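You operate a simulated robot arm through the tools that you are given. There is no shell and no other tool. Be economical: measure what you need, move in short steps, check, and stop when the job is done.

You are at the controls of a simulated robot arm. One attempt, no reset.

TASK
Wipe the oil smear off the press bed with the grey rag.
Fine: push the slide in first and draw it out after; leave the lever up; put the rag back. What is to be rubbed or washed off counts as gone when no trace of it is left.

It is judged by the outcome, as a careful person would: the job done as asked, and still so three seconds after it is handed in. It fails if anything else is knocked over, pushed out of place, dropped, spilled or broken.

THE ROBOT
A 7-joint arm with a two-finger parallel gripper on a trunk, on a base that drives. Base frame: it is fixed to the floor where the robot stands at the start and does not move with it; the origin is under the middle of the robot, x ahead of it, y to its left, z up; the surface under the hand at the start is at about z = 0.8. Lengths are in m, angles in rad, forces in N, time in s.
With the tool pointing down near the work surface it reaches from about 0.1 to 0.68 m from the robot's upright axis, wherever it stands. Its first joint turns from -2.496 to 2.496 rad. Places, roughly: grey rag (8x6x3 cm) [0.8, 0.4, 0.8]; oil smear [0.6, 0.2, 0.8]; press lever [0.6, -0.1, 1.1]; press slide [0.6, 0.2, 0.8]. Payload 3 kg.
The tool frame sits at the grasp point between the pads (the TCP): z along the fingers, y along the line on which they close. The tips reach 0.03 m beyond it. The gripper opens to 0.11 m. The fingers are 0.02 m wide and 0.01 m thick; the gripper's body (0.048 by 0.112 m) begins 0.055 m behind the TCP.
Orientation is that of the tool frame in the base frame, as [roll, pitch, yaw] about the fixed x, y, z axes, in that order (R = Rz(yaw) Ry(pitch) Rx(roll)). With the fingers straight down and closing along the base's y, the tool's x points along the base's -x, its y along +y and its z along -z.

THE INTERFACE
- The arm moves only by the tool jog_arm. Its argument "series" is a list of rows, each an object of numbers (a shift or turn left out is 0, a gripper value left out holds the last): "claw": the opening, from 0 (shut) to 1 (fully open); "x", "y", "z": the shift along the tool's x, y, z in m; "ax", "ay", "az": the turn, a rotation vector about the tool's x, y, z in degrees. In form: [{"claw": .., "x": .., "y": .., "z": .., "ax": .., "ay": .., "az": ..}, ...]. A call has 1 to 20 rows; each row is the pose to reach, as a shift and turn from the pose commanded when the call began, along the tool's axes at that moment. Each row takes 0.2 s and may step no farther than 0.05 m and 0.15 rad from the row before; otherwise, or with a gripper value out of range, the whole call is refused. A pose out of reach is approached as far as the arm can. The call stops where the force on the tool passes 90 N (or 10 N more than at its start, if that is more) or the arm is blocked; 0.2 s more then pass. The fingers move at their own pace (about 0.108 m/s each) and stop on an object; they squeeze with about 23 N. The grip force told is the motor's: it shows also when the fingers shut on nothing. Time passes only in rows, and 0.2 s behind the last, so rows that repeat a pose let the fingers close. It gives the time, the measured TCP pose, the force on the tool (base axes), the opening and the grip force at its end, in the units of the frame above (readings bear some noise), with the torque about the TCP (base axes, N m) and any sound that the robot's microphone picked up.
- Cameras (640 x 400 px; columns grow to the right, rows downward): "scene" is now at [0.1436, 0.0239, 1.7397]; the picture's right is [0.36, -0.93, 0.00], its down [-0.79, -0.30, -0.54] and it looks along [0.50, 0.19, -0.84] (base axes); focal length 283 px, centre (320, 200). "wrist" rides on the gripper at [0.072, 0.017, -0.103] in the tool frame; the picture's right is [-0.23, 0.97, 0.00], its down [-0.76, -0.18, -0.62] and it looks along [-0.61, -0.14, 0.78] (tool axes); focal length 222 px, centre (320, 200). There is no depth. A picture from a camera that has moved, and an enlarged one, comes with that camera's place and axes in the base frame and with its lens.
- camera(camera): a new picture of that camera. The clock stands still meanwhile.
- move_column(by): slides the trunk up (or, below 0, down) by that many m; the arm and the scene camera ride with it, the base frame stays. It gives what a move gives, with no picture.
- roll_base(legs): drives the robot by 1 to 6 legs, each [ahead, left, turn to the left] in m, m and rad, along the robot's own axes; the way and the turn of a leg run together, so that a leg with both is an arc; at most 1.5 m and 3.142 rad a leg. The arm and the cameras ride along, it lands a little off, and it stops where it bumps. It gives what a move gives.
- pan_tilt(pan, tilt): turns the head with the scene camera to pan (to the left, within 1.501 rad either way) and tilt (down, from -0.506 to 1.204), counted from straight ahead of the robot. It gives what a move gives.
- inspect(camera, box): a new picture of the part [left, top, right, bottom] of that camera's present view, enlarged. The clock stands still meanwhile.
- sign_off(): hands the job in; it is judged then, once.

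Work in short steps. Places have to be worked out from the pictures, the camera data and where the tool is seen: move nearer, look again, correct. Check each grasp and each placing, and mend what went wrong. You have 120 turns and 82 pictures in all, those below and enlarged ones among them. Open the gripper and draw the arm clear of the work before you hand the job in, unless the task says otherwise; then end with one line.

The tools are called after ">>>" as name(argument=value, ...) on one line, values as JSON. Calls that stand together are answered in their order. jog_arm: Moves the arm, as the interface text tells. Its arguments: {"type":"object","properties":{"series":{"type":"array"}},"required":["series"]} The other tools are called the same way: move_column (by) slides the trunk up or down; roll_base (legs) drives the base; pan_tilt (pan, tilt) turns the head that bears the scene camera; camera (camera) takes a picture; inspect (camera, box) takes an enlarged picture of a part of a camera's view; sign_off () hands the job in.

At the start:

```text
clock: 0.0
tcp_pos: [0.5166, 0.0776, 1.0491]
tcp_rot: [3.141, 0.0, -3.141]
ft_force: [0.3, 0.5, -1.4]
moment: [-0.04, -0.02, 0.03]
opening: 0.11
gripper_force: 0.1
trunk travel left (down, up): [-0.875, 0.015]
robot x, y, heading: [0.0001, -0.0015, 0.004]
head pan, tilt: [0.367, 1.005]
```

scene: 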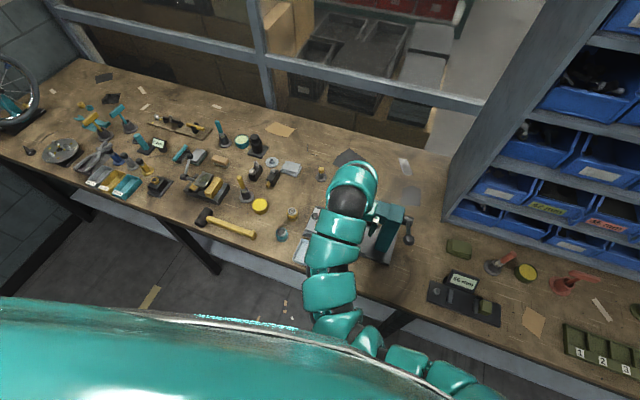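
wrist: 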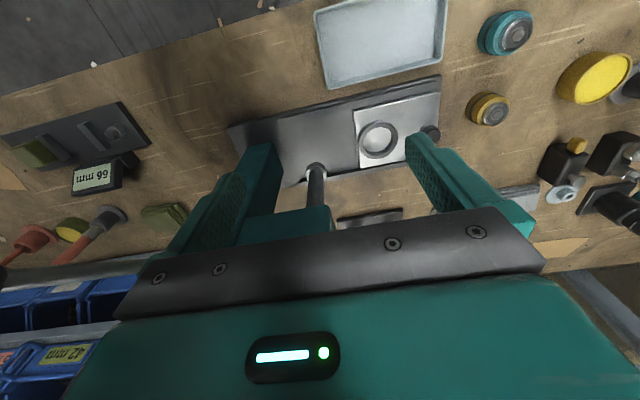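

The arm hides part of the press in the scene view; I enlarge both views to find the press, slide, rag and smear.

>>> inspect(camera="scene", box=[200, 120, 440, 270])

>>> inspect(camera="wrist", box=[200, 0, 560, 225])

```text
2.67 times, centred on (320, 195) of scene
camera zoom: at [0.1436, 0.0239, 1.7397], right [0.36, -0.93, 0.0], down [-0.79, -0.3, -0.54], along [0.5, 0.19, -0.84], focal length 756 px, centre (320, 213)
```

zoom: 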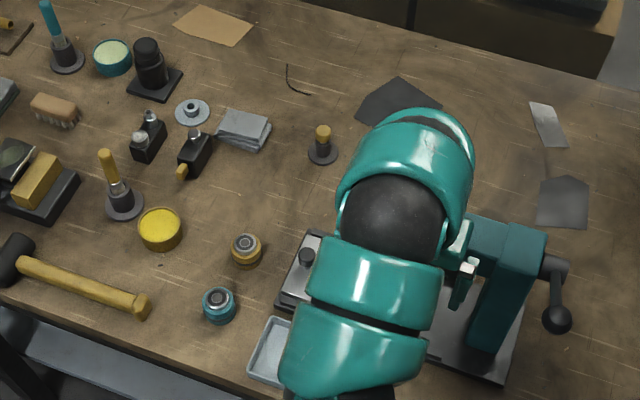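

```text
1.78 times, centred on (380, 112) of wrist
camera zoom: at [0.4458, 0.0956, 1.1525], right [0.23, 0.97, 0.0], down [0.76, -0.18, 0.62], along [0.61, -0.14, -0.78], focal length 395 px, centre (213, 356)
```

zoom: 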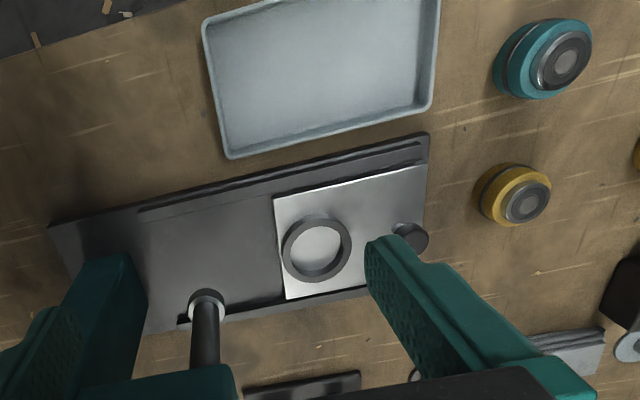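

The rag looks to lie near (0.795, 0.40), the press runs along y with the slide plate drawn out on its left side. I drive left, away from the lever, to clear the view and bring the rag closer.

>>> roll_base(legs=[[0, 0.33, 0]])

>>> pan_tilt(pan=-0.2, tilt=0.95)

>>> camera(camera="scene")

>>> camera(camera="wrist")

```text
clock: 2.1
tcp_pos: [0.5144, 0.4058, 1.0482]
tcp_rot: [3.141, -0.001, -3.135]
ft_force: [-0.7, 0.2, 0.4]
moment: [-0.04, -0.02, 0.01]
opening: 0.11
gripper_force: 0.1
trunk travel left (down, up): [-0.875, 0.015]
robot x, y, heading: [-0.002, 0.3212, 0.009]
head pan, tilt: [0.367, 1.005]
```

```text
clock: 3.1
tcp_pos: [0.5142, 0.4041, 1.0479]
tcp_rot: [3.141, 0.0, -3.135]
ft_force: [-0.5, -0.4, 0.5]
moment: [-0.04, 0.0, 0.04]
opening: 0.1101
gripper_force: 0.0
trunk travel left (down, up): [-0.875, 0.015]
robot x, y, heading: [0.0002, 0.3231, 0.004]
head pan, tilt: [-0.201, 0.949]
```

```text
77 pictures are left
camera scene: at [0.1491, 0.3082, 1.7437], right [-0.19, -0.98, 0.0], down [-0.8, 0.16, -0.58], along [0.57, -0.11, -0.81], focal length 283 px, centre (320, 200)
```

scene: 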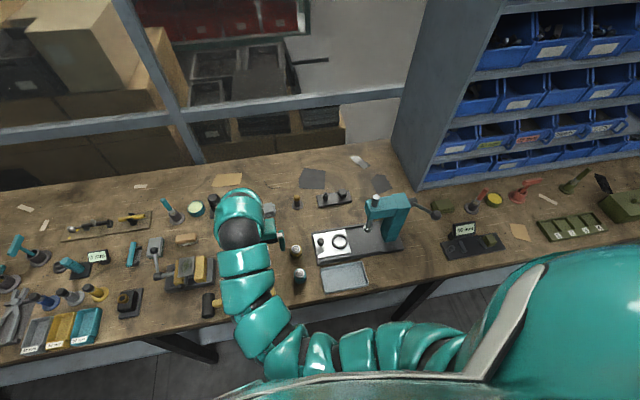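

```text
76 pictures are left
camera wrist: at [0.4439, 0.4212, 1.1525], right [0.22, 0.98, 0.0], down [0.76, -0.17, 0.62], along [0.61, -0.14, -0.78], focal length 222 px, centre (320, 200)
```

wrist: 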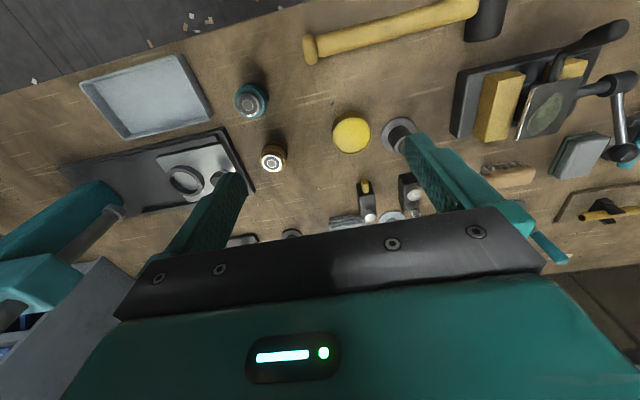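

>>> inspect(camera="scene", box=[280, 160, 460, 300])

>>> inspect(camera="scene", box=[180, 160, 340, 260])

```text
2.86 times, centred on (370, 230) of scene
camera zoom: at [0.1491, 0.3082, 1.7437], right [-0.19, -0.98, 0.0], down [-0.8, 0.16, -0.58], along [0.57, -0.11, -0.81], focal length 810 px, centre (177, 114)
```

zoom: 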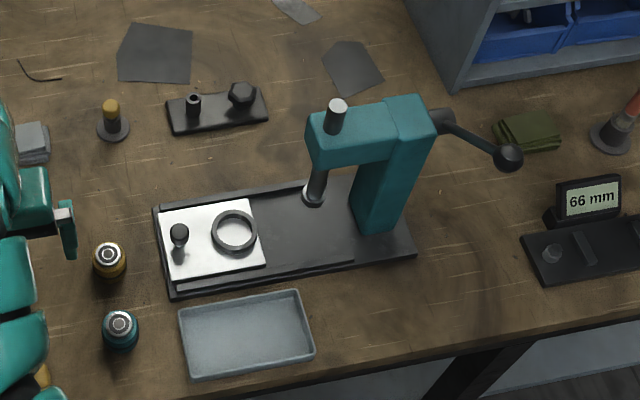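

```text
4.00 times, centred on (260, 210) of scene
camera zoom: at [0.1491, 0.3082, 1.7437], right [-0.19, -0.98, 0.0], down [-0.8, 0.16, -0.58], along [0.57, -0.11, -0.81], focal length 1134 px, centre (560, 160)
```

zoom: 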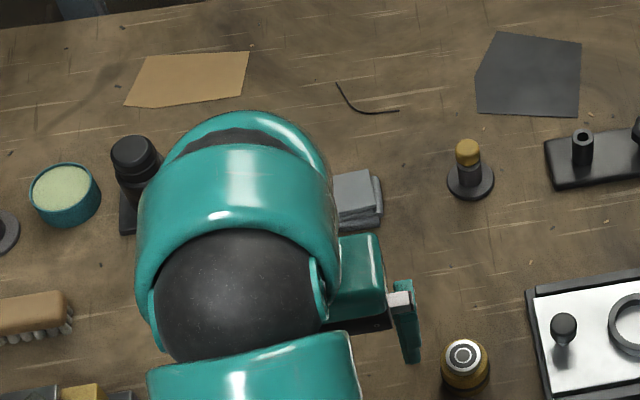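

The slide (about x 0.54–0.64, y 0.12–0.24, knob near (0.59, 0.225)) slides toward -y under the ram, and the smear is likely under it. I turn the hand 90° so it closes along x, with the wrist camera looking toward the press.

>>> jog_arm(series=[{"az": 8}, {"az": 16}, {"az": 24}, {"az": 32}, {"az": 40}, {"az": 48}, {"az": 56}, {"az": 64}, {"az": 72}, {"az": 80}, {"az": 86}, {"az": 90}])

```text
clock: 5.7
tcp_pos: [0.5146, 0.4042, 1.0478]
tcp_rot: [3.14, 0.001, 1.577]
ft_force: [0.3, -0.3, 0.4]
moment: [-0.01, 0.01, -0.04]
opening: 0.1101
gripper_force: 0.2
trunk travel left (down, up): [-0.875, 0.015]
robot x, y, heading: [-0.0084, 0.3225, 0.008]
head pan, tilt: [-0.201, 0.949]
```

Rotation worked. Now I move to above and left of the knob while tilting 25° so the hand leans away from the press head.

>>> jog_arm(series=[{"x": -0.03, "y": 0.015, "z": 0.01, "ay": -6}, {"x": -0.06, "y": 0.03, "z": 0.02, "ay": -12}, {"x": -0.09, "y": 0.045, "z": 0.03, "ay": -18}, {"x": -0.12, "y": 0.06, "z": 0.04, "ay": -25}, {"x": -0.134, "y": 0.072, "z": 0.06, "ay": -25}])

>>> camera(camera="wrist")

>>> inspect(camera="scene", box=[260, 160, 440, 300])

```text
clock: 6.9
tcp_pos: [0.5898, 0.2699, 0.9886]
tcp_rot: [3.14, 0.437, 1.575]
ft_force: [-0.5, 0.8, -0.3]
moment: [-0.01, 0.0, -0.04]
opening: 0.11
gripper_force: 0.0
trunk travel left (down, up): [-0.875, 0.015]
robot x, y, heading: [0.0026, 0.3226, 0.01]
head pan, tilt: [-0.201, 0.949]
```

```text
73 pictures are left
camera wrist: at [0.6068, 0.3802, 1.0521], right [0.97, -0.2, 0.1], down [-0.18, -0.43, 0.89], along [-0.14, -0.88, -0.45], focal length 222 px, centre (320, 200)
```

wrist: 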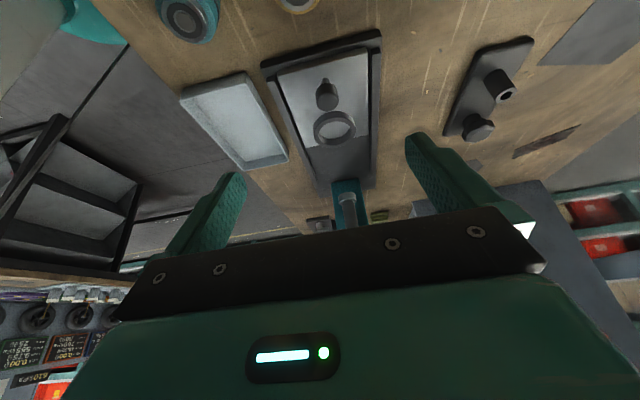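

```text
2.86 times, centred on (350, 230) of scene
camera zoom: at [0.1498, 0.3072, 1.7437], right [-0.19, -0.98, 0.0], down [-0.8, 0.16, -0.58], along [0.57, -0.11, -0.81], focal length 810 px, centre (234, 114)
```

zoom: 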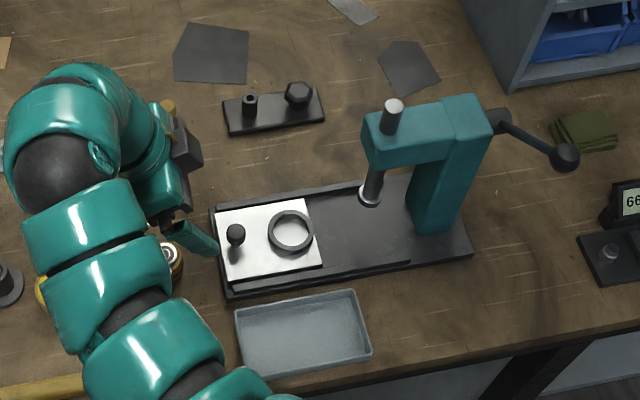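

Triangulating both views puts the knob at about (0.598, 0.225), top near z 0.87. I half close the fingers and come down to straddle it, stopping a little high.

>>> jog_arm(series=[{"claw": 0.5, "x": 0.003, "y": 0.004, "z": 0.03}, {"x": 0.008, "y": 0.008, "z": 0.065}, {"x": 0.0117, "y": 0.008, "z": 0.1}, {"x": 0.0117, "y": 0.008, "z": 0.113}])

>>> camera(camera="wrist")

>>> inspect(camera="scene", box=[290, 190, 410, 270])

```text
clock: 7.9
tcp_pos: [0.597, 0.2336, 0.8787]
tcp_rot: [-3.141, 0.436, 1.578]
ft_force: [0.3, 0.2, 0.2]
moment: [-0.03, 0.0, -0.02]
opening: 0.0553
gripper_force: 0.1
trunk travel left (down, up): [-0.875, 0.015]
robot x, y, heading: [0.0001, 0.3201, 0.007]
head pan, tilt: [-0.201, 0.949]
```

```text
71 pictures are left
camera wrist: at [0.6144, 0.3431, 0.9436], right [0.98, -0.2, 0.1], down [-0.17, -0.43, 0.89], along [-0.14, -0.88, -0.45], focal length 222 px, centre (320, 200)
```

wrist: 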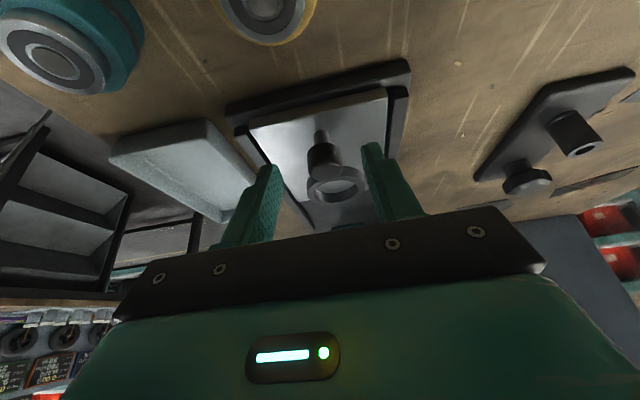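

```text
5.00 times, centred on (350, 230) of scene
camera zoom: at [0.1491, 0.308, 1.7438], right [-0.19, -0.98, 0.0], down [-0.8, 0.16, -0.58], along [0.57, -0.11, -0.81], focal length 1417 px, centre (170, 50)
```

zoom: 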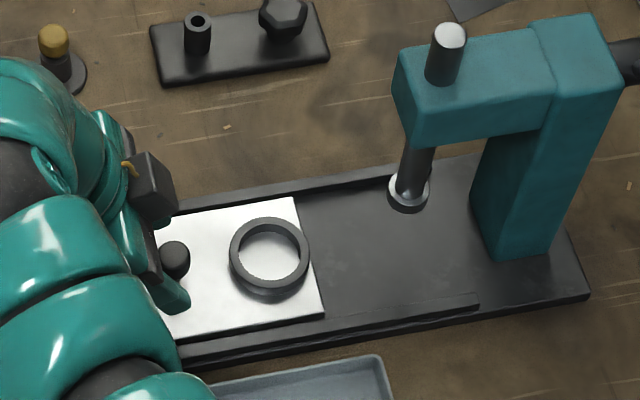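

The knob sits midway between the fingers. I go 5 mm lower and close on it.

>>> jog_arm(series=[{"x": -0.002, "z": 0.005}, {"x": -0.002, "z": 0.005, "claw": 0}, {"x": -0.002, "z": 0.005, "claw": 0}, {"x": -0.002, "z": 0.005, "claw": 0}])

>>> camera(camera="wrist")

```text
clock: 8.9
tcp_pos: [0.6001, 0.2284, 0.8775]
tcp_rot: [3.138, 0.435, 1.577]
ft_force: [23.7, -1.1, 6.8]
moment: [0.01, -0.43, 0.29]
opening: 0.0232
gripper_force: 44.8
trunk travel left (down, up): [-0.875, 0.015]
robot x, y, heading: [0.0003, 0.3191, 0.011]
head pan, tilt: [-0.201, 0.949]
```

```text
69 pictures are left
camera wrist: at [0.617, 0.3391, 0.9414], right [0.97, -0.2, 0.1], down [-0.18, -0.43, 0.89], along [-0.13, -0.88, -0.45], focal length 222 px, centre (320, 200)
```

wrist: 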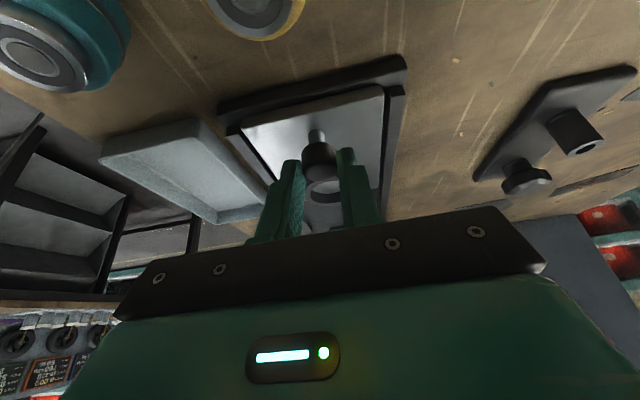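

Gripped (23 mm), with a sideways force because I was a few mm off; I ease 4 mm toward +x and push the slide in by 3 cm to check.

>>> jog_arm(series=[{"y": 0.004}, {"y": 0.004, "x": -0.009, "z": 0.0042}, {"y": 0.004, "x": -0.0181, "z": 0.0085}, {"y": 0.004, "x": -0.0272, "z": 0.0127}])

>>> inspect(camera="scene", box=[290, 190, 410, 270])

```text
clock: 9.9
tcp_pos: [0.5981, 0.2001, 0.8762]
tcp_rot: [-3.141, 0.437, 1.577]
ft_force: [2.7, -0.2, 9.0]
moment: [0.4, -0.3, 0.06]
opening: 0.0234
gripper_force: 45.1
trunk travel left (down, up): [-0.875, 0.015]
robot x, y, heading: [0.0001, 0.3214, 0.005]
head pan, tilt: [-0.201, 0.949]
```

```text
5.00 times, centred on (350, 230) of scene
camera zoom: at [0.1483, 0.3076, 1.7438], right [-0.19, -0.98, 0.0], down [-0.8, 0.16, -0.58], along [0.57, -0.11, -0.81], focal length 1417 px, centre (170, 50)
```

zoom: 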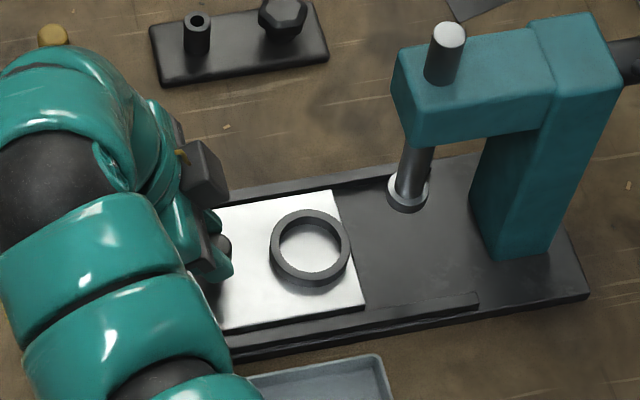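

Sliding freely. Another 6 cm in.

>>> jog_arm(series=[{"x": -0.0136, "z": 0.0063}, {"x": -0.0272, "z": 0.0127}, {"x": -0.0408, "z": 0.019}, {"x": -0.0544, "z": 0.0254}])

>>> inspect(camera="scene", box=[290, 190, 410, 270])

>>> camera(camera="wrist")

```text
clock: 10.9
tcp_pos: [0.5984, 0.1394, 0.8776]
tcp_rot: [-3.141, 0.437, 1.579]
ft_force: [-6.3, -0.6, 6.5]
moment: [0.01, 0.38, -0.03]
opening: 0.0231
gripper_force: 44.9
trunk travel left (down, up): [-0.875, 0.015]
robot x, y, heading: [-0.0018, 0.3184, 0.003]
head pan, tilt: [-0.201, 0.949]
```

```text
5.00 times, centred on (350, 230) of scene
camera zoom: at [0.1476, 0.3077, 1.7438], right [-0.19, -0.98, 0.0], down [-0.8, 0.16, -0.58], along [0.57, -0.11, -0.81], focal length 1417 px, centre (170, 50)
```

zoom: 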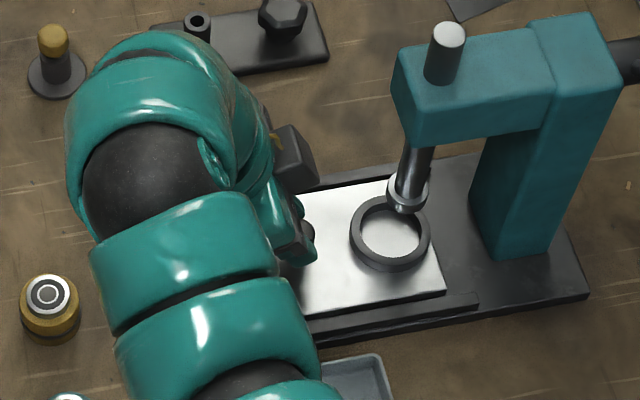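

```text
66 pictures are left
camera wrist: at [0.6174, 0.2489, 0.9413], right [0.98, -0.2, 0.1], down [-0.17, -0.43, 0.89], along [-0.14, -0.88, -0.45], focal length 222 px, centre (320, 200)
```

wrist: 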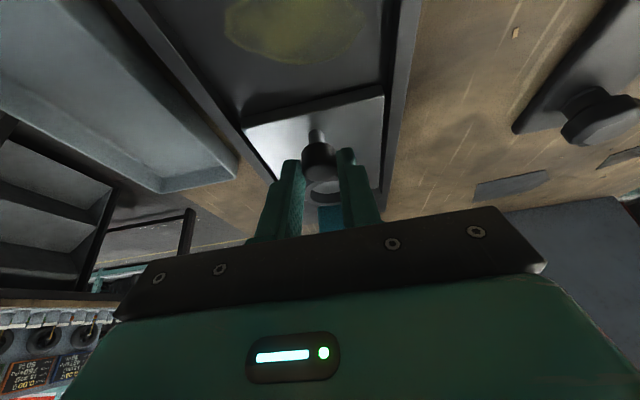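

The smear is visible on the bed. I push the remaining ~3 cm in small steps, watching for the end stop.

>>> jog_arm(series=[{"x": -0.0045, "z": 0.0021}, {"x": -0.0091, "z": 0.0042}, {"x": -0.0136, "z": 0.0063}, {"x": -0.0181, "z": 0.0085}])

>>> inspect(camera="scene", box=[290, 190, 410, 270])

```text
clock: 11.9
tcp_pos: [0.6003, 0.1243, 0.8761]
tcp_rot: [-3.14, 0.432, 1.584]
ft_force: [-11.2, 32.4, 0.0]
moment: [0.82, 0.04, -0.05]
opening: 0.024
gripper_force: 44.9
trunk travel left (down, up): [-0.875, 0.015]
robot x, y, heading: [-0.0004, 0.3233, 0.009]
head pan, tilt: [-0.201, 0.949]
```

```text
5.00 times, centred on (350, 230) of scene
camera zoom: at [0.1472, 0.3124, 1.7439], right [-0.19, -0.98, 0.0], down [-0.8, 0.15, -0.58], along [0.57, -0.11, -0.81], focal length 1417 px, centre (170, 50)
```

zoom: 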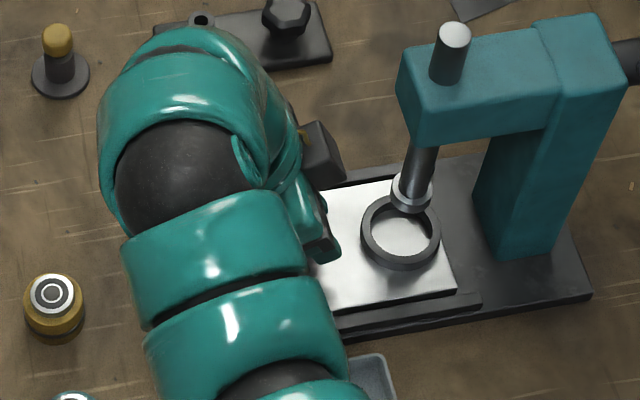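

A 32 N resistance after ~10.4 cm: the end stop. I relax, open the fingers and back off along the tool axis, then look at the smear.

>>> jog_arm(series=[{"x": 0.0045, "z": -0.0021}, {"x": 0.0045, "z": -0.0021, "claw": 0.5}, {"x": 0.0045, "z": -0.0021, "claw": 0.5}, {"x": 0.004, "z": -0.04}, {"x": 0.004, "z": -0.08}, {"x": 0.03, "z": -0.1}, {"x": 0.07, "z": -0.12}])

>>> camera(camera="wrist")

>>> inspect(camera="scene", box=[290, 190, 410, 270])

```text
clock: 13.5
tcp_pos: [0.6005, 0.2377, 0.9566]
tcp_rot: [3.141, 0.438, 1.576]
ft_force: [0.1, 0.2, 0.0]
moment: [-0.01, 0.01, 0.0]
opening: 0.0549
gripper_force: 0.0
trunk travel left (down, up): [-0.875, 0.015]
robot x, y, heading: [-0.0023, 0.323, 0.008]
head pan, tilt: [-0.201, 0.949]
```

```text
64 pictures are left
camera wrist: at [0.6172, 0.3473, 1.0206], right [0.98, -0.2, 0.1], down [-0.17, -0.43, 0.89], along [-0.13, -0.88, -0.45], focal length 222 px, centre (320, 200)
```

wrist: 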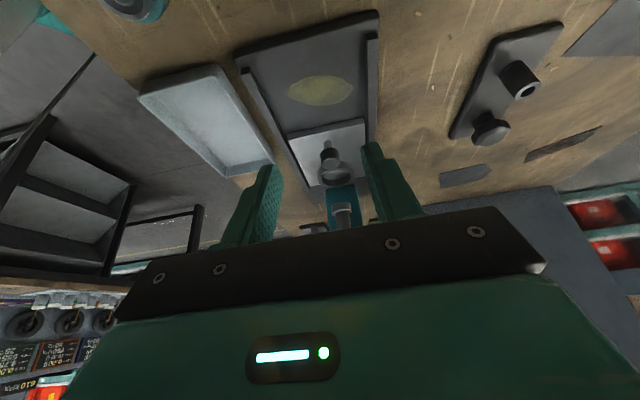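

```text
5.00 times, centred on (350, 230) of scene
camera zoom: at [0.149, 0.3093, 1.7437], right [-0.19, -0.98, 0.0], down [-0.8, 0.16, -0.58], along [0.57, -0.11, -0.81], focal length 1417 px, centre (170, 50)
```

zoom: 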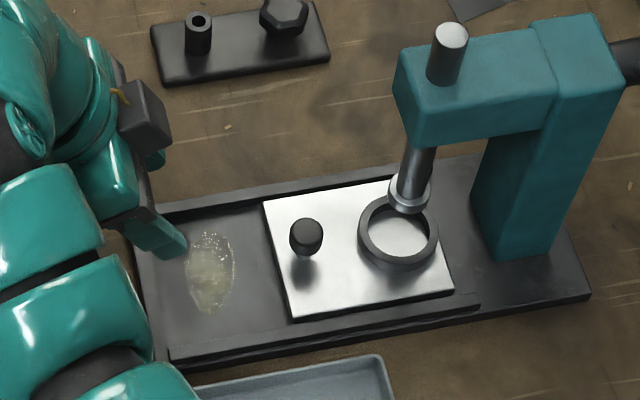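

The full smear is exposed: about x 0.565–0.63, y 0.175–0.213, with the slide's edge at y≈0.14. Now I lift, straighten the hand and move over toward the rag to look at it.

>>> jog_arm(series=[{"x": 0.0, "y": 0, "z": -0.045}, {"x": 0.02, "y": -0.01, "z": -0.08, "ay": 5}, {"x": 0.04, "y": -0.02, "z": -0.11, "ay": 11}, {"x": 0.06, "y": -0.03, "z": -0.14, "ay": 17}, {"x": 0.08, "y": -0.04, "z": -0.16, "ay": 22}, {"x": 0.094, "y": -0.05, "z": -0.1765, "ay": 25}])

>>> pan_tilt(pan=0.1, tilt=0.85)

>>> camera(camera="scene")

>>> camera(camera="wrist")

```text
clock: 14.9
tcp_pos: [0.5579, 0.3669, 1.0629]
tcp_rot: [3.138, -0.002, 1.575]
ft_force: [-0.6, 0.4, 0.5]
moment: [-0.03, -0.02, 0.0]
opening: 0.0551
gripper_force: 0.1
out of reach, approached as far as the arm can: row 6
trunk travel left (down, up): [-0.875, 0.015]
robot x, y, heading: [0.0005, 0.3241, 0.002]
head pan, tilt: [-0.201, 0.949]
```

```text
clock: 15.7
tcp_pos: [0.5585, 0.367, 1.0632]
tcp_rot: [3.139, 0.0, 1.577]
ft_force: [-1.3, -0.2, -1.3]
moment: [-0.02, -0.02, 0.02]
opening: 0.0548
gripper_force: 0.0
trunk travel left (down, up): [-0.875, 0.015]
robot x, y, heading: [-0.0017, 0.3212, 0.014]
head pan, tilt: [0.099, 0.85]
```

```text
62 pictures are left
camera scene: at [0.1555, 0.33, 1.7512], right [0.11, -0.99, 0.0], down [-0.75, -0.08, -0.66], along [0.66, 0.07, -0.75], focal length 283 px, centre (320, 200)
```

scene: 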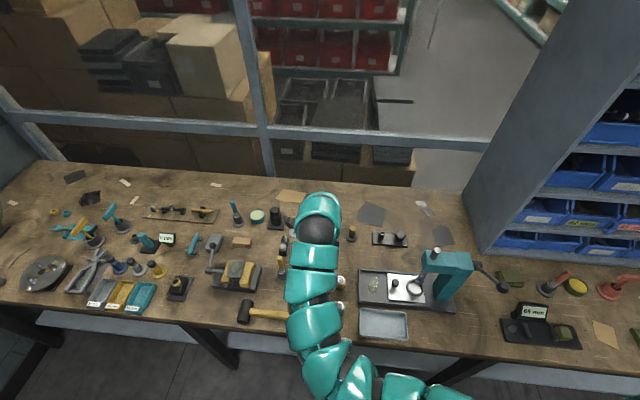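

```text
61 pictures are left
camera wrist: at [0.5754, 0.4405, 1.1673], right [0.98, -0.22, 0.0], down [-0.17, -0.76, 0.62], along [-0.13, -0.61, -0.78], focal length 222 px, centre (320, 200)
```

wrist: 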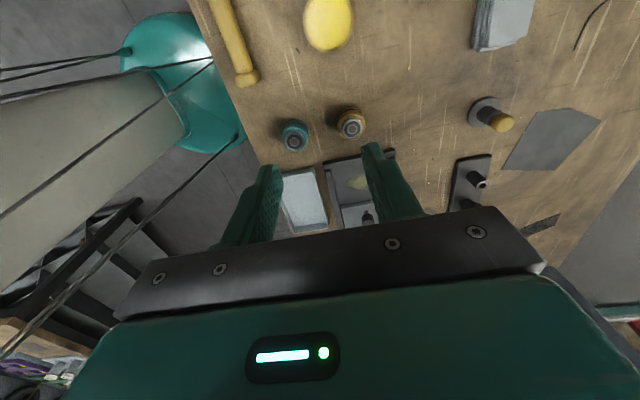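

The rag is near (0.80, 0.39), out of reach from here. I drive forward 8 cm first, watching for a bump.

>>> roll_base(legs=[[0.08, 0, 0]])

>>> camera(camera="wrist")

```text
clock: 16.8
tcp_pos: [0.6377, 0.3696, 1.0631]
tcp_rot: [3.138, 0.0, 1.579]
ft_force: [0.3, -1.1, -0.1]
moment: [-0.01, 0.04, 0.01]
opening: 0.0551
gripper_force: 0.1
trunk travel left (down, up): [-0.875, 0.015]
robot x, y, heading: [0.0745, 0.3245, 0.01]
head pan, tilt: [0.099, 0.85]
```

```text
60 pictures are left
camera wrist: at [0.6559, 0.4419, 1.1667], right [0.98, -0.22, 0.0], down [-0.17, -0.76, 0.62], along [-0.13, -0.61, -0.78], focal length 222 px, centre (320, 200)
```

wrist: 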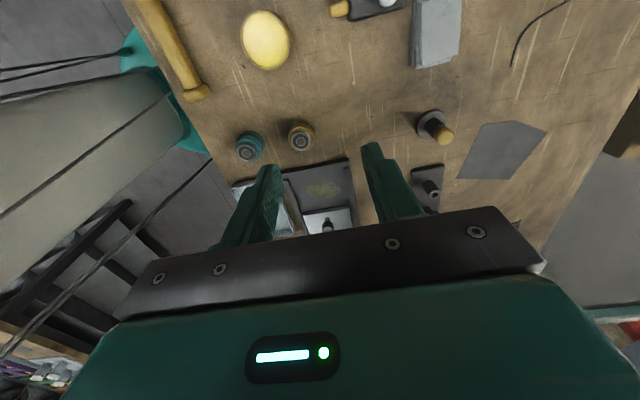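

No bump. I look straight down with the head to check the gap between the base and the bench.

>>> pan_tilt(pan=0.1, tilt=1.2)

>>> camera(camera="scene")

```text
clock: 17.6
tcp_pos: [0.6374, 0.3681, 1.0617]
tcp_rot: [3.14, 0.0, 1.58]
ft_force: [-0.4, 0.8, 0.1]
moment: [-0.02, 0.0, 0.0]
opening: 0.0549
gripper_force: 0.1
trunk travel left (down, up): [-0.875, 0.015]
robot x, y, heading: [0.0814, 0.3234, 0.01]
head pan, tilt: [0.099, 1.201]
```

```text
59 pictures are left
camera scene: at [0.2128, 0.3287, 1.7276], right [0.11, -0.99, 0.0], down [-0.93, -0.1, -0.36], along [0.36, 0.04, -0.93], focal length 283 px, centre (320, 200)
```

scene: 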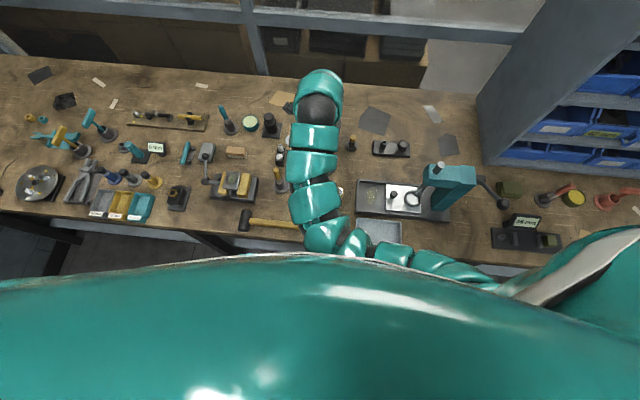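

The bench occludes part of the base, so the base is below bench-top height; I advance another 7 cm, which should put the rag within reach.

>>> roll_base(legs=[[0.07, 0.04, 0]])

>>> camera(camera="wrist")

```text
clock: 18.7
tcp_pos: [0.7061, 0.4104, 1.063]
tcp_rot: [3.14, -0.001, 1.579]
ft_force: [0.9, 0.9, -0.3]
moment: [-0.02, 0.03, 0.0]
opening: 0.0551
gripper_force: 0.1
trunk travel left (down, up): [-0.875, 0.015]
robot x, y, heading: [0.1493, 0.3599, 0.009]
head pan, tilt: [0.099, 1.201]
```

```text
58 pictures are left
camera wrist: at [0.725, 0.4835, 1.1667], right [0.98, -0.22, 0.0], down [-0.17, -0.76, 0.62], along [-0.13, -0.61, -0.78], focal length 222 px, centre (320, 200)
```

wrist: 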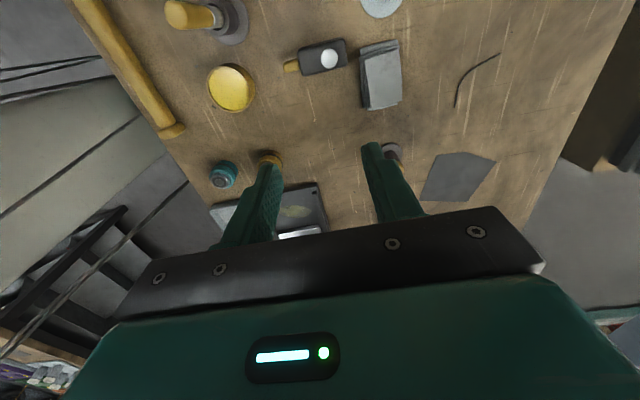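

The rag shows at about centre (0.797, 0.408), long side along y, with a small block close to its upper-left corner. I move above it, aligned with y≈0.40, opening 7.5 cm.

>>> jog_arm(series=[{"claw": 0.7, "x": -0.005, "y": 0.04, "z": 0.02}, {"x": -0.01, "y": 0.08, "z": 0.05}, {"x": -0.01, "y": 0.091, "z": 0.09}, {"x": -0.01, "y": 0.091, "z": 0.13}, {"x": -0.01, "y": 0.091, "z": 0.155}])

>>> camera(camera="wrist")

>>> pan_tilt(pan=0.0, tilt=0.9)

>>> camera(camera="scene")

```text
refused: row 2 steps farther than a row can; nothing moved
```

```text
57 pictures are left
camera wrist: at [0.725, 0.4835, 1.1667], right [0.98, -0.22, 0.0], down [-0.17, -0.76, 0.62], along [-0.13, -0.61, -0.78], focal length 222 px, centre (320, 200)
```

wrist: 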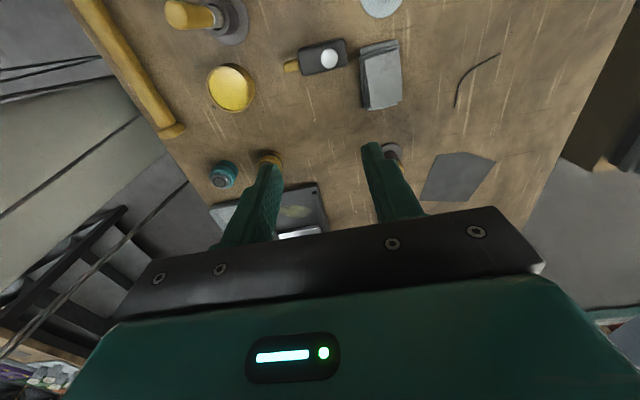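

```text
clock: 19.5
tcp_pos: [0.7061, 0.4094, 1.0634]
tcp_rot: [3.137, 0.002, 1.58]
ft_force: [-0.2, -0.9, 0.0]
moment: [0.0, 0.01, -0.04]
opening: 0.0548
gripper_force: 0.0
trunk travel left (down, up): [-0.875, 0.015]
robot x, y, heading: [0.1493, 0.3624, 0.007]
head pan, tilt: [0.0, 0.901]
```

```text
56 pictures are left
camera scene: at [0.3019, 0.3637, 1.7473], right [0.01, -1.0, 0.0], down [-0.78, -0.01, -0.62], along [0.62, 0.01, -0.78], focal length 283 px, centre (320, 200)
```

scene: 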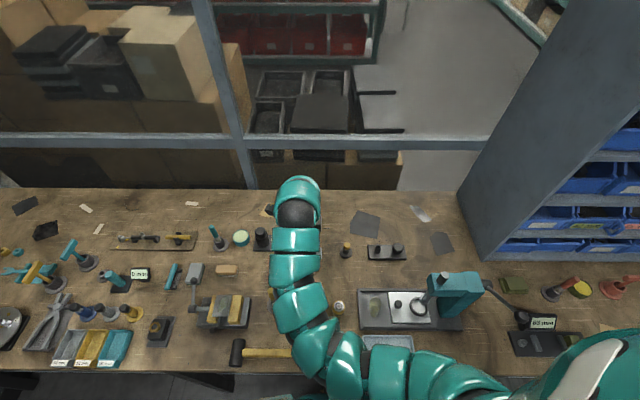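

Row 2 stepped exactly too far; I repeat with shorter steps.

>>> jog_arm(series=[{"claw": 0.7, "x": -0.003, "y": 0.03, "z": 0.02}, {"x": -0.007, "y": 0.06, "z": 0.045}, {"x": -0.01, "y": 0.09, "z": 0.075}, {"x": -0.01, "y": 0.091, "z": 0.115}, {"x": -0.01, "y": 0.091, "z": 0.15}])

>>> camera(camera="wrist")

```text
clock: 20.7
tcp_pos: [0.8002, 0.3999, 0.9136]
tcp_rot: [3.138, -0.001, 1.579]
ft_force: [0.1, -0.1, -0.3]
moment: [-0.02, 0.01, 0.0]
opening: 0.0768
gripper_force: 0.0
trunk travel left (down, up): [-0.875, 0.015]
robot x, y, heading: [0.1478, 0.3642, 0.009]
head pan, tilt: [0.0, 0.901]
```

```text
55 pictures are left
camera wrist: at [0.8171, 0.4735, 1.0179], right [0.98, -0.22, 0.0], down [-0.17, -0.76, 0.62], along [-0.13, -0.61, -0.78], focal length 222 px, centre (320, 200)
```

wrist: 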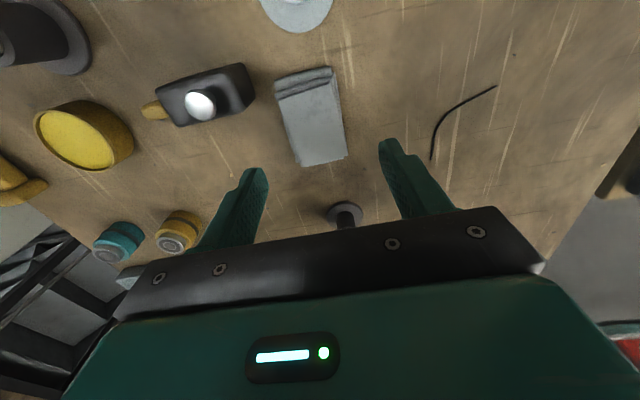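

The rag is between the finger planes, centred near x 0.798, with the neighbouring block well clear of the left finger. I lower to TCP z≈0.842 and close.

>>> jog_arm(series=[{"y": -0.002, "z": 0.03}, {"y": -0.002, "z": 0.055}, {"y": -0.002, "z": 0.071}, {"y": -0.002, "z": 0.071, "claw": 0.2}, {"y": -0.002, "z": 0.071, "claw": 0.2}, {"y": -0.002, "z": 0.071, "claw": 0.2}])

>>> camera(camera="wrist")

```text
clock: 22.1
tcp_pos: [0.7949, 0.4023, 0.8423]
tcp_rot: [3.137, 0.001, 1.581]
ft_force: [0.3, -0.3, 0.6]
moment: [-0.09, -0.03, 0.03]
opening: 0.0554
gripper_force: 22.7
trunk travel left (down, up): [-0.875, 0.015]
robot x, y, heading: [0.1488, 0.3617, 0.01]
head pan, tilt: [0.0, 0.901]
```

```text
54 pictures are left
camera wrist: at [0.8133, 0.475, 0.946], right [0.98, -0.22, 0.0], down [-0.17, -0.76, 0.62], along [-0.13, -0.61, -0.78], focal length 222 px, centre (320, 200)
```

wrist: 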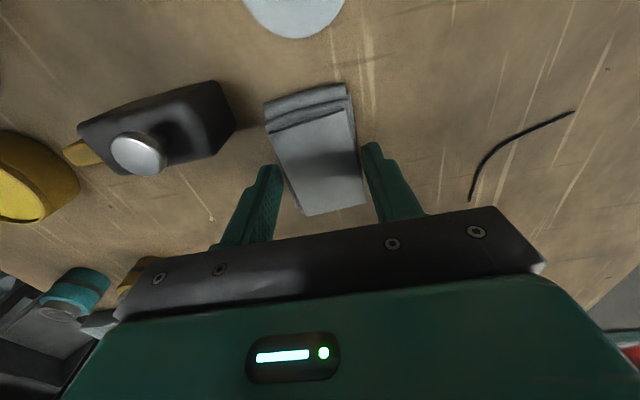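

The fingers stopped on the rag at 5.5 cm; put-back pose noted: TCP (0.796, 0.401, 0.842). I lift and check.

>>> jog_arm(series=[{"z": -0.03}, {"z": -0.07}, {"z": -0.11}, {"z": -0.15}, {"z": -0.18}])

>>> camera(camera="wrist")

```text
clock: 23.3
tcp_pos: [0.7934, 0.4036, 1.0271]
tcp_rot: [3.138, 0.001, 1.582]
ft_force: [-0.4, -0.9, 0.4]
moment: [0.04, -0.03, 0.0]
opening: 0.0219
gripper_force: 0.1
trunk travel left (down, up): [-0.875, 0.015]
robot x, y, heading: [0.1441, 0.3583, 0.009]
head pan, tilt: [0.0, 0.901]
```

```text
53 pictures are left
camera wrist: at [0.8115, 0.476, 1.1299], right [0.98, -0.22, 0.0], down [-0.17, -0.76, 0.62], along [-0.13, -0.61, -0.78], focal length 222 px, centre (320, 200)
```

wrist: 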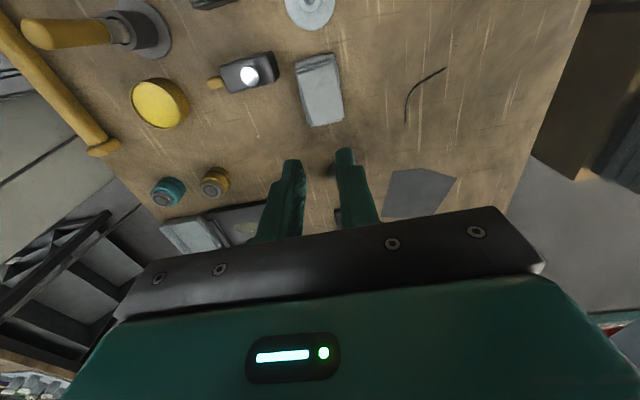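

The rag slipped out on lift—the tips only held its upper edge—and it still lies in place. I go down again, 10 mm deeper this time, with a full squeeze.

>>> jog_arm(series=[{"claw": 0.7, "y": 0.003, "z": 0.03}, {"y": 0.003, "z": 0.07}, {"y": 0.003, "z": 0.11}, {"y": 0.003, "z": 0.15}, {"y": 0.003, "z": 0.175}, {"y": 0.003, "z": 0.19}])

>>> camera(camera="wrist")

```text
clock: 24.7
tcp_pos: [0.8013, 0.4026, 0.8342]
tcp_rot: [3.137, -0.001, 1.58]
ft_force: [0.2, 0.0, -0.4]
moment: [-0.01, 0.02, -0.02]
opening: 0.0769
gripper_force: 0.0
trunk travel left (down, up): [-0.875, 0.015]
robot x, y, heading: [0.1501, 0.3592, 0.009]
head pan, tilt: [0.0, 0.901]
```

```text
52 pictures are left
camera wrist: at [0.818, 0.4755, 0.9387], right [0.98, -0.22, 0.0], down [-0.17, -0.76, 0.62], along [-0.13, -0.61, -0.78], focal length 222 px, centre (320, 200)
```

wrist: 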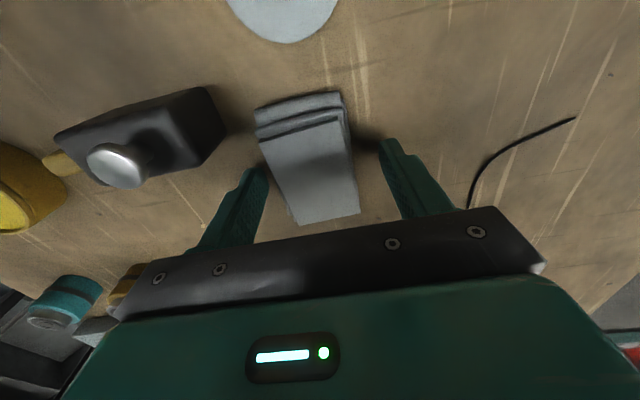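

Tips are at z≈0.804 with no contact and the rag is between them. I close fully.

>>> jog_arm(series=[{"y": -0.003}, {"y": -0.003, "claw": 0}, {"y": -0.003, "claw": 0}, {"y": -0.003, "claw": 0}, {"y": -0.003, "claw": 0}])

>>> camera(camera="wrist")

```text
clock: 25.9
tcp_pos: [0.7965, 0.4014, 0.834]
tcp_rot: [3.137, -0.002, 1.577]
ft_force: [0.6, 0.7, 0.1]
moment: [0.01, -0.03, 0.02]
opening: 0.0554
gripper_force: 23.3
trunk travel left (down, up): [-0.875, 0.015]
robot x, y, heading: [0.1524, 0.3652, 0.013]
head pan, tilt: [0.0, 0.901]
```

```text
51 pictures are left
camera wrist: at [0.8143, 0.4749, 0.9378], right [0.98, -0.22, 0.0], down [-0.17, -0.76, 0.62], along [-0.13, -0.61, -0.78], focal length 222 px, centre (320, 200)
```

wrist: 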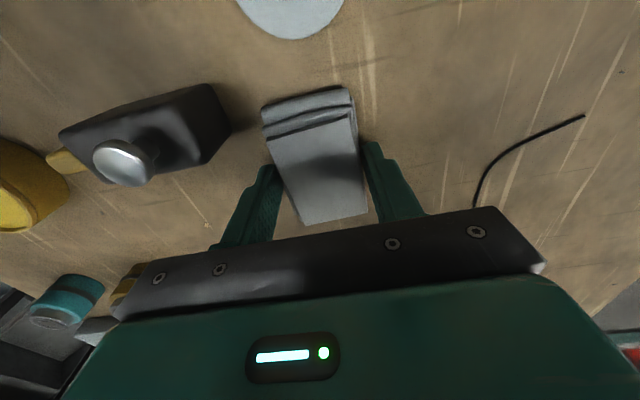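

Gripped at 5.5 cm again, 8 mm deeper. Lift slowly 3 cm and check it holds.

>>> jog_arm(series=[{"z": -0.005}, {"z": -0.01}, {"z": -0.02}, {"z": -0.03}])

>>> camera(camera="wrist")

```text
clock: 26.9
tcp_pos: [0.795, 0.4003, 0.8624]
tcp_rot: [3.138, 0.002, 1.582]
ft_force: [0.7, -0.5, -0.7]
moment: [-0.01, 0.03, -0.03]
opening: 0.0549
gripper_force: 22.6
trunk travel left (down, up): [-0.875, 0.015]
robot x, y, heading: [0.1496, 0.3639, 0.011]
head pan, tilt: [0.0, 0.901]
```

```text
50 pictures are left
camera wrist: at [0.8135, 0.4739, 0.9672], right [0.98, -0.22, 0.0], down [-0.17, -0.76, 0.62], along [-0.13, -0.61, -0.78], focal length 222 px, centre (320, 200)
```

wrist: 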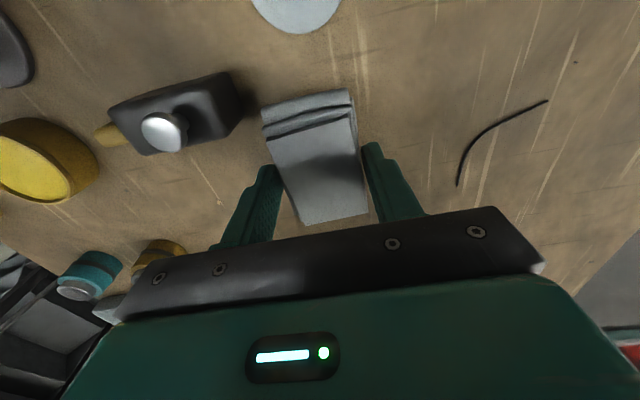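

The rag is held. I lift to z≈1.0 and carry it over toward the bed, staying left of the press head.

>>> jog_arm(series=[{"z": -0.04}, {"z": -0.08}, {"z": -0.12}, {"x": -0.025, "y": -0.025, "z": -0.14}, {"x": -0.055, "y": -0.055, "z": -0.14}, {"x": -0.085, "y": -0.085, "z": -0.14}, {"x": -0.115, "y": -0.115, "z": -0.14}, {"x": -0.145, "y": -0.145, "z": -0.14}, {"x": -0.175, "y": -0.17, "z": -0.14}, {"x": -0.19, "y": -0.19, "z": -0.14}])

>>> camera(camera="wrist")

>>> inspect(camera="scene", box=[310, 230, 490, 350])

```text
clock: 29.1
tcp_pos: [0.6067, 0.2105, 1.0033]
tcp_rot: [3.138, -0.001, 1.581]
ft_force: [0.0, -0.7, -0.1]
moment: [-0.01, -0.02, 0.0]
opening: 0.0548
gripper_force: 22.8
trunk travel left (down, up): [-0.875, 0.015]
robot x, y, heading: [0.1495, 0.3606, 0.01]
head pan, tilt: [0.0, 0.901]
```

```text
49 pictures are left
camera wrist: at [0.6248, 0.283, 1.1071], right [0.98, -0.22, 0.0], down [-0.17, -0.76, 0.62], along [-0.13, -0.61, -0.78], focal length 222 px, centre (320, 200)
```

wrist: 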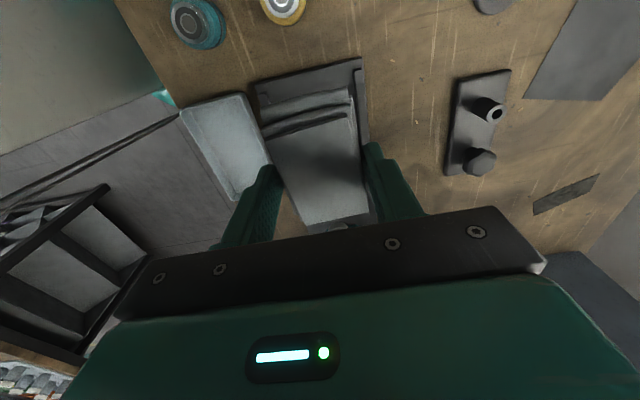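

```text
3.33 times, centred on (400, 290) of scene
camera zoom: at [0.3016, 0.3635, 1.7474], right [0.01, -1.0, 0.0], down [-0.78, -0.01, -0.62], along [0.62, 0.01, -0.78], focal length 945 px, centre (53, -100)
```

zoom: 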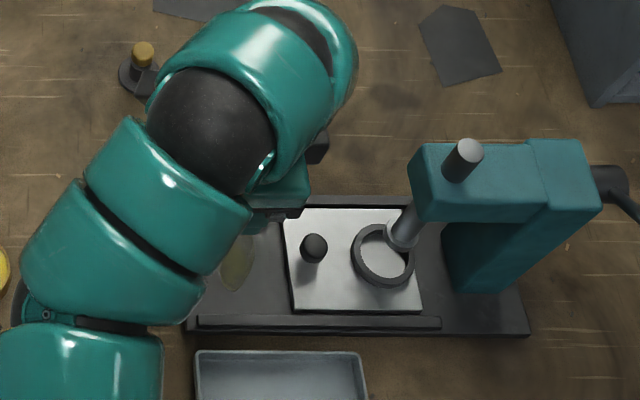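

Rag is 5.5 cm wide this way but the smear is ~6.3 cm wide between the rails, so I turn the hand back 90° so the rag's long side spans the channel (x 0.543–0.638).

>>> jog_arm(series=[{"az": -8}, {"az": -16}, {"az": -24}, {"az": -32}, {"az": -40}, {"az": -48}, {"az": -56}, {"az": -64}, {"az": -72}, {"az": -80}, {"az": -86}, {"az": -90}])

>>> camera(camera="wrist")

>>> inspect(camera="scene", box=[310, 230, 490, 350])

```text
clock: 31.7
tcp_pos: [0.6077, 0.2099, 1.0031]
tcp_rot: [3.141, 0.004, -3.129]
ft_force: [0.0, -0.1, -0.4]
moment: [-0.04, 0.02, 0.02]
opening: 0.0553
gripper_force: 23.1
trunk travel left (down, up): [-0.875, 0.015]
robot x, y, heading: [0.1487, 0.3642, 0.006]
head pan, tilt: [0.0, 0.901]
```

```text
47 pictures are left
camera wrist: at [0.5364, 0.2256, 1.1058], right [0.22, 0.98, 0.0], down [0.76, -0.17, 0.63], along [0.61, -0.13, -0.78], focal length 222 px, centre (320, 200)
```

wrist: 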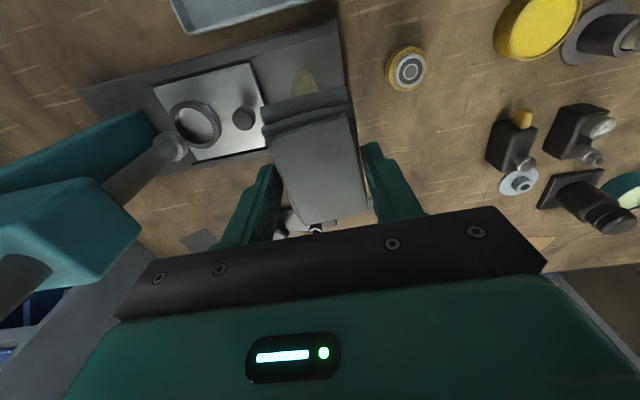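

```text
3.33 times, centred on (400, 290) of scene
camera zoom: at [0.3022, 0.3637, 1.7474], right [0.01, -1.0, 0.0], down [-0.78, -0.01, -0.62], along [0.62, 0.01, -0.78], focal length 945 px, centre (53, -100)
```

zoom: 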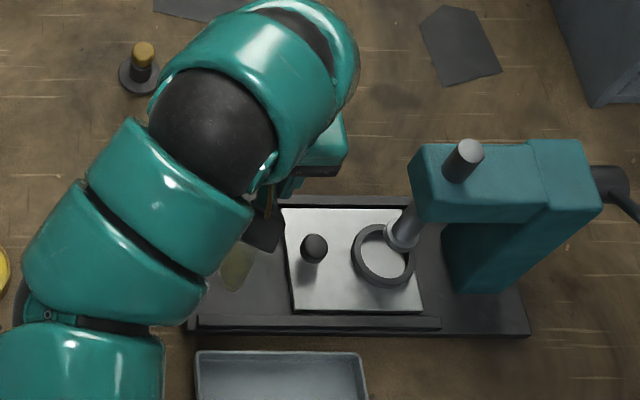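

Hand turned; I move to above the bed (TCP ≈ (0.597, 0.20)) and lower to z≈0.90 for a closer check.

>>> jog_arm(series=[{"x": 0.011, "y": -0.01, "z": 0.03}, {"x": 0.011, "y": -0.01, "z": 0.07}, {"x": 0.011, "y": -0.01, "z": 0.1}])

>>> camera(camera="wrist")

>>> inspect(camera="scene", box=[310, 230, 490, 350])

```text
clock: 32.5
tcp_pos: [0.5982, 0.2012, 0.9001]
tcp_rot: [3.141, 0.003, -3.133]
ft_force: [0.6, 0.5, 0.0]
moment: [0.03, -0.02, 0.02]
opening: 0.0549
gripper_force: 22.8
trunk travel left (down, up): [-0.875, 0.015]
robot x, y, heading: [0.1444, 0.3624, 0.011]
head pan, tilt: [0.0, 0.901]
```

```text
45 pictures are left
camera wrist: at [0.5267, 0.2171, 1.0046], right [0.22, 0.98, 0.0], down [0.76, -0.17, 0.63], along [0.61, -0.14, -0.78], focal length 222 px, centre (320, 200)
```

wrist: 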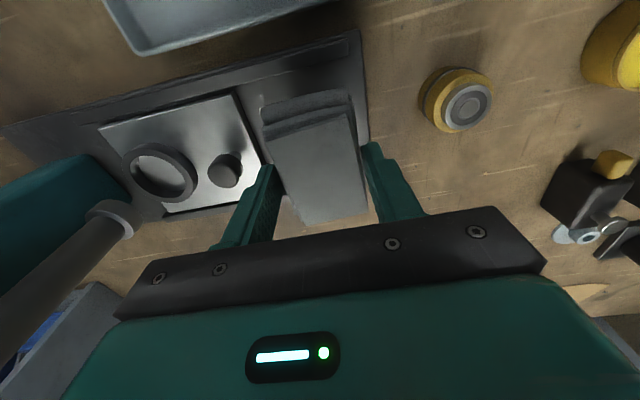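

```text
3.33 times, centred on (400, 290) of scene
camera zoom: at [0.3018, 0.3633, 1.7474], right [0.01, -1.0, 0.0], down [-0.78, -0.01, -0.62], along [0.62, 0.01, -0.78], focal length 945 px, centre (53, -100)
```

zoom: 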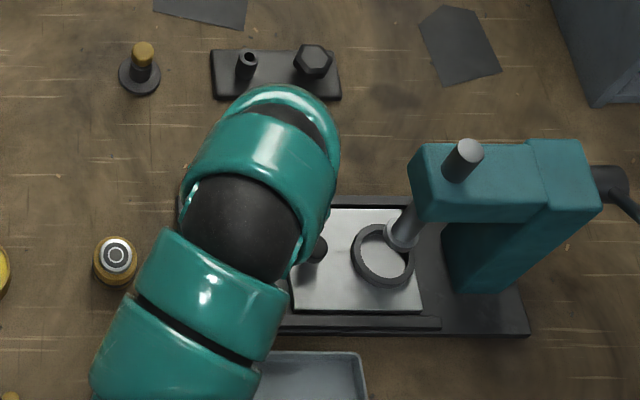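

Rag is lined up with the channel. I lower in small steps feeling for contact.

>>> jog_arm(series=[{"z": 0.02}, {"z": 0.03}, {"z": 0.038}])

>>> jog_arm(series=[{"z": 0.002}, {"z": 0.005}])

```text
clock: 33.3
tcp_pos: [0.5967, 0.1994, 0.8628]
tcp_rot: [-3.142, 0.003, -3.132]
ft_force: [-0.1, 0.3, -0.3]
moment: [-0.02, 0.0, -0.05]
opening: 0.055
gripper_force: 23.3
trunk travel left (down, up): [-0.875, 0.015]
robot x, y, heading: [0.1494, 0.3617, 0.012]
head pan, tilt: [0.0, 0.901]
```

```text
clock: 33.9
tcp_pos: [0.5963, 0.1984, 0.8595]
tcp_rot: [-3.14, 0.004, -3.132]
ft_force: [0.8, 0.4, -1.2]
moment: [0.02, 0.0, -0.02]
opening: 0.0548
gripper_force: 22.9
trunk travel left (down, up): [-0.875, 0.015]
robot x, y, heading: [0.1471, 0.3626, 0.015]
head pan, tilt: [0.0, 0.901]
```

No contact yet at 0.859; continue down in small steps.

>>> jog_arm(series=[{"z": 0.003}, {"z": 0.005}])

>>> jog_arm(series=[{"z": 0.002}, {"z": 0.004}])

```text
clock: 34.5
tcp_pos: [0.5959, 0.1998, 0.8542]
tcp_rot: [-3.141, 0.003, -3.13]
ft_force: [0.2, 0.1, 0.3]
moment: [0.0, 0.02, 0.02]
opening: 0.0549
gripper_force: 22.9
trunk travel left (down, up): [-0.875, 0.015]
robot x, y, heading: [0.1449, 0.362, 0.011]
head pan, tilt: [0.0, 0.901]
```

```text
clock: 35.1
tcp_pos: [0.5962, 0.1984, 0.8498]
tcp_rot: [3.14, 0.004, -3.132]
ft_force: [0.0, 0.6, 0.1]
moment: [-0.01, -0.03, -0.05]
opening: 0.055
gripper_force: 23.1
trunk travel left (down, up): [-0.875, 0.015]
robot x, y, heading: [0.1511, 0.3647, 0.012]
head pan, tilt: [0.0, 0.901]
```

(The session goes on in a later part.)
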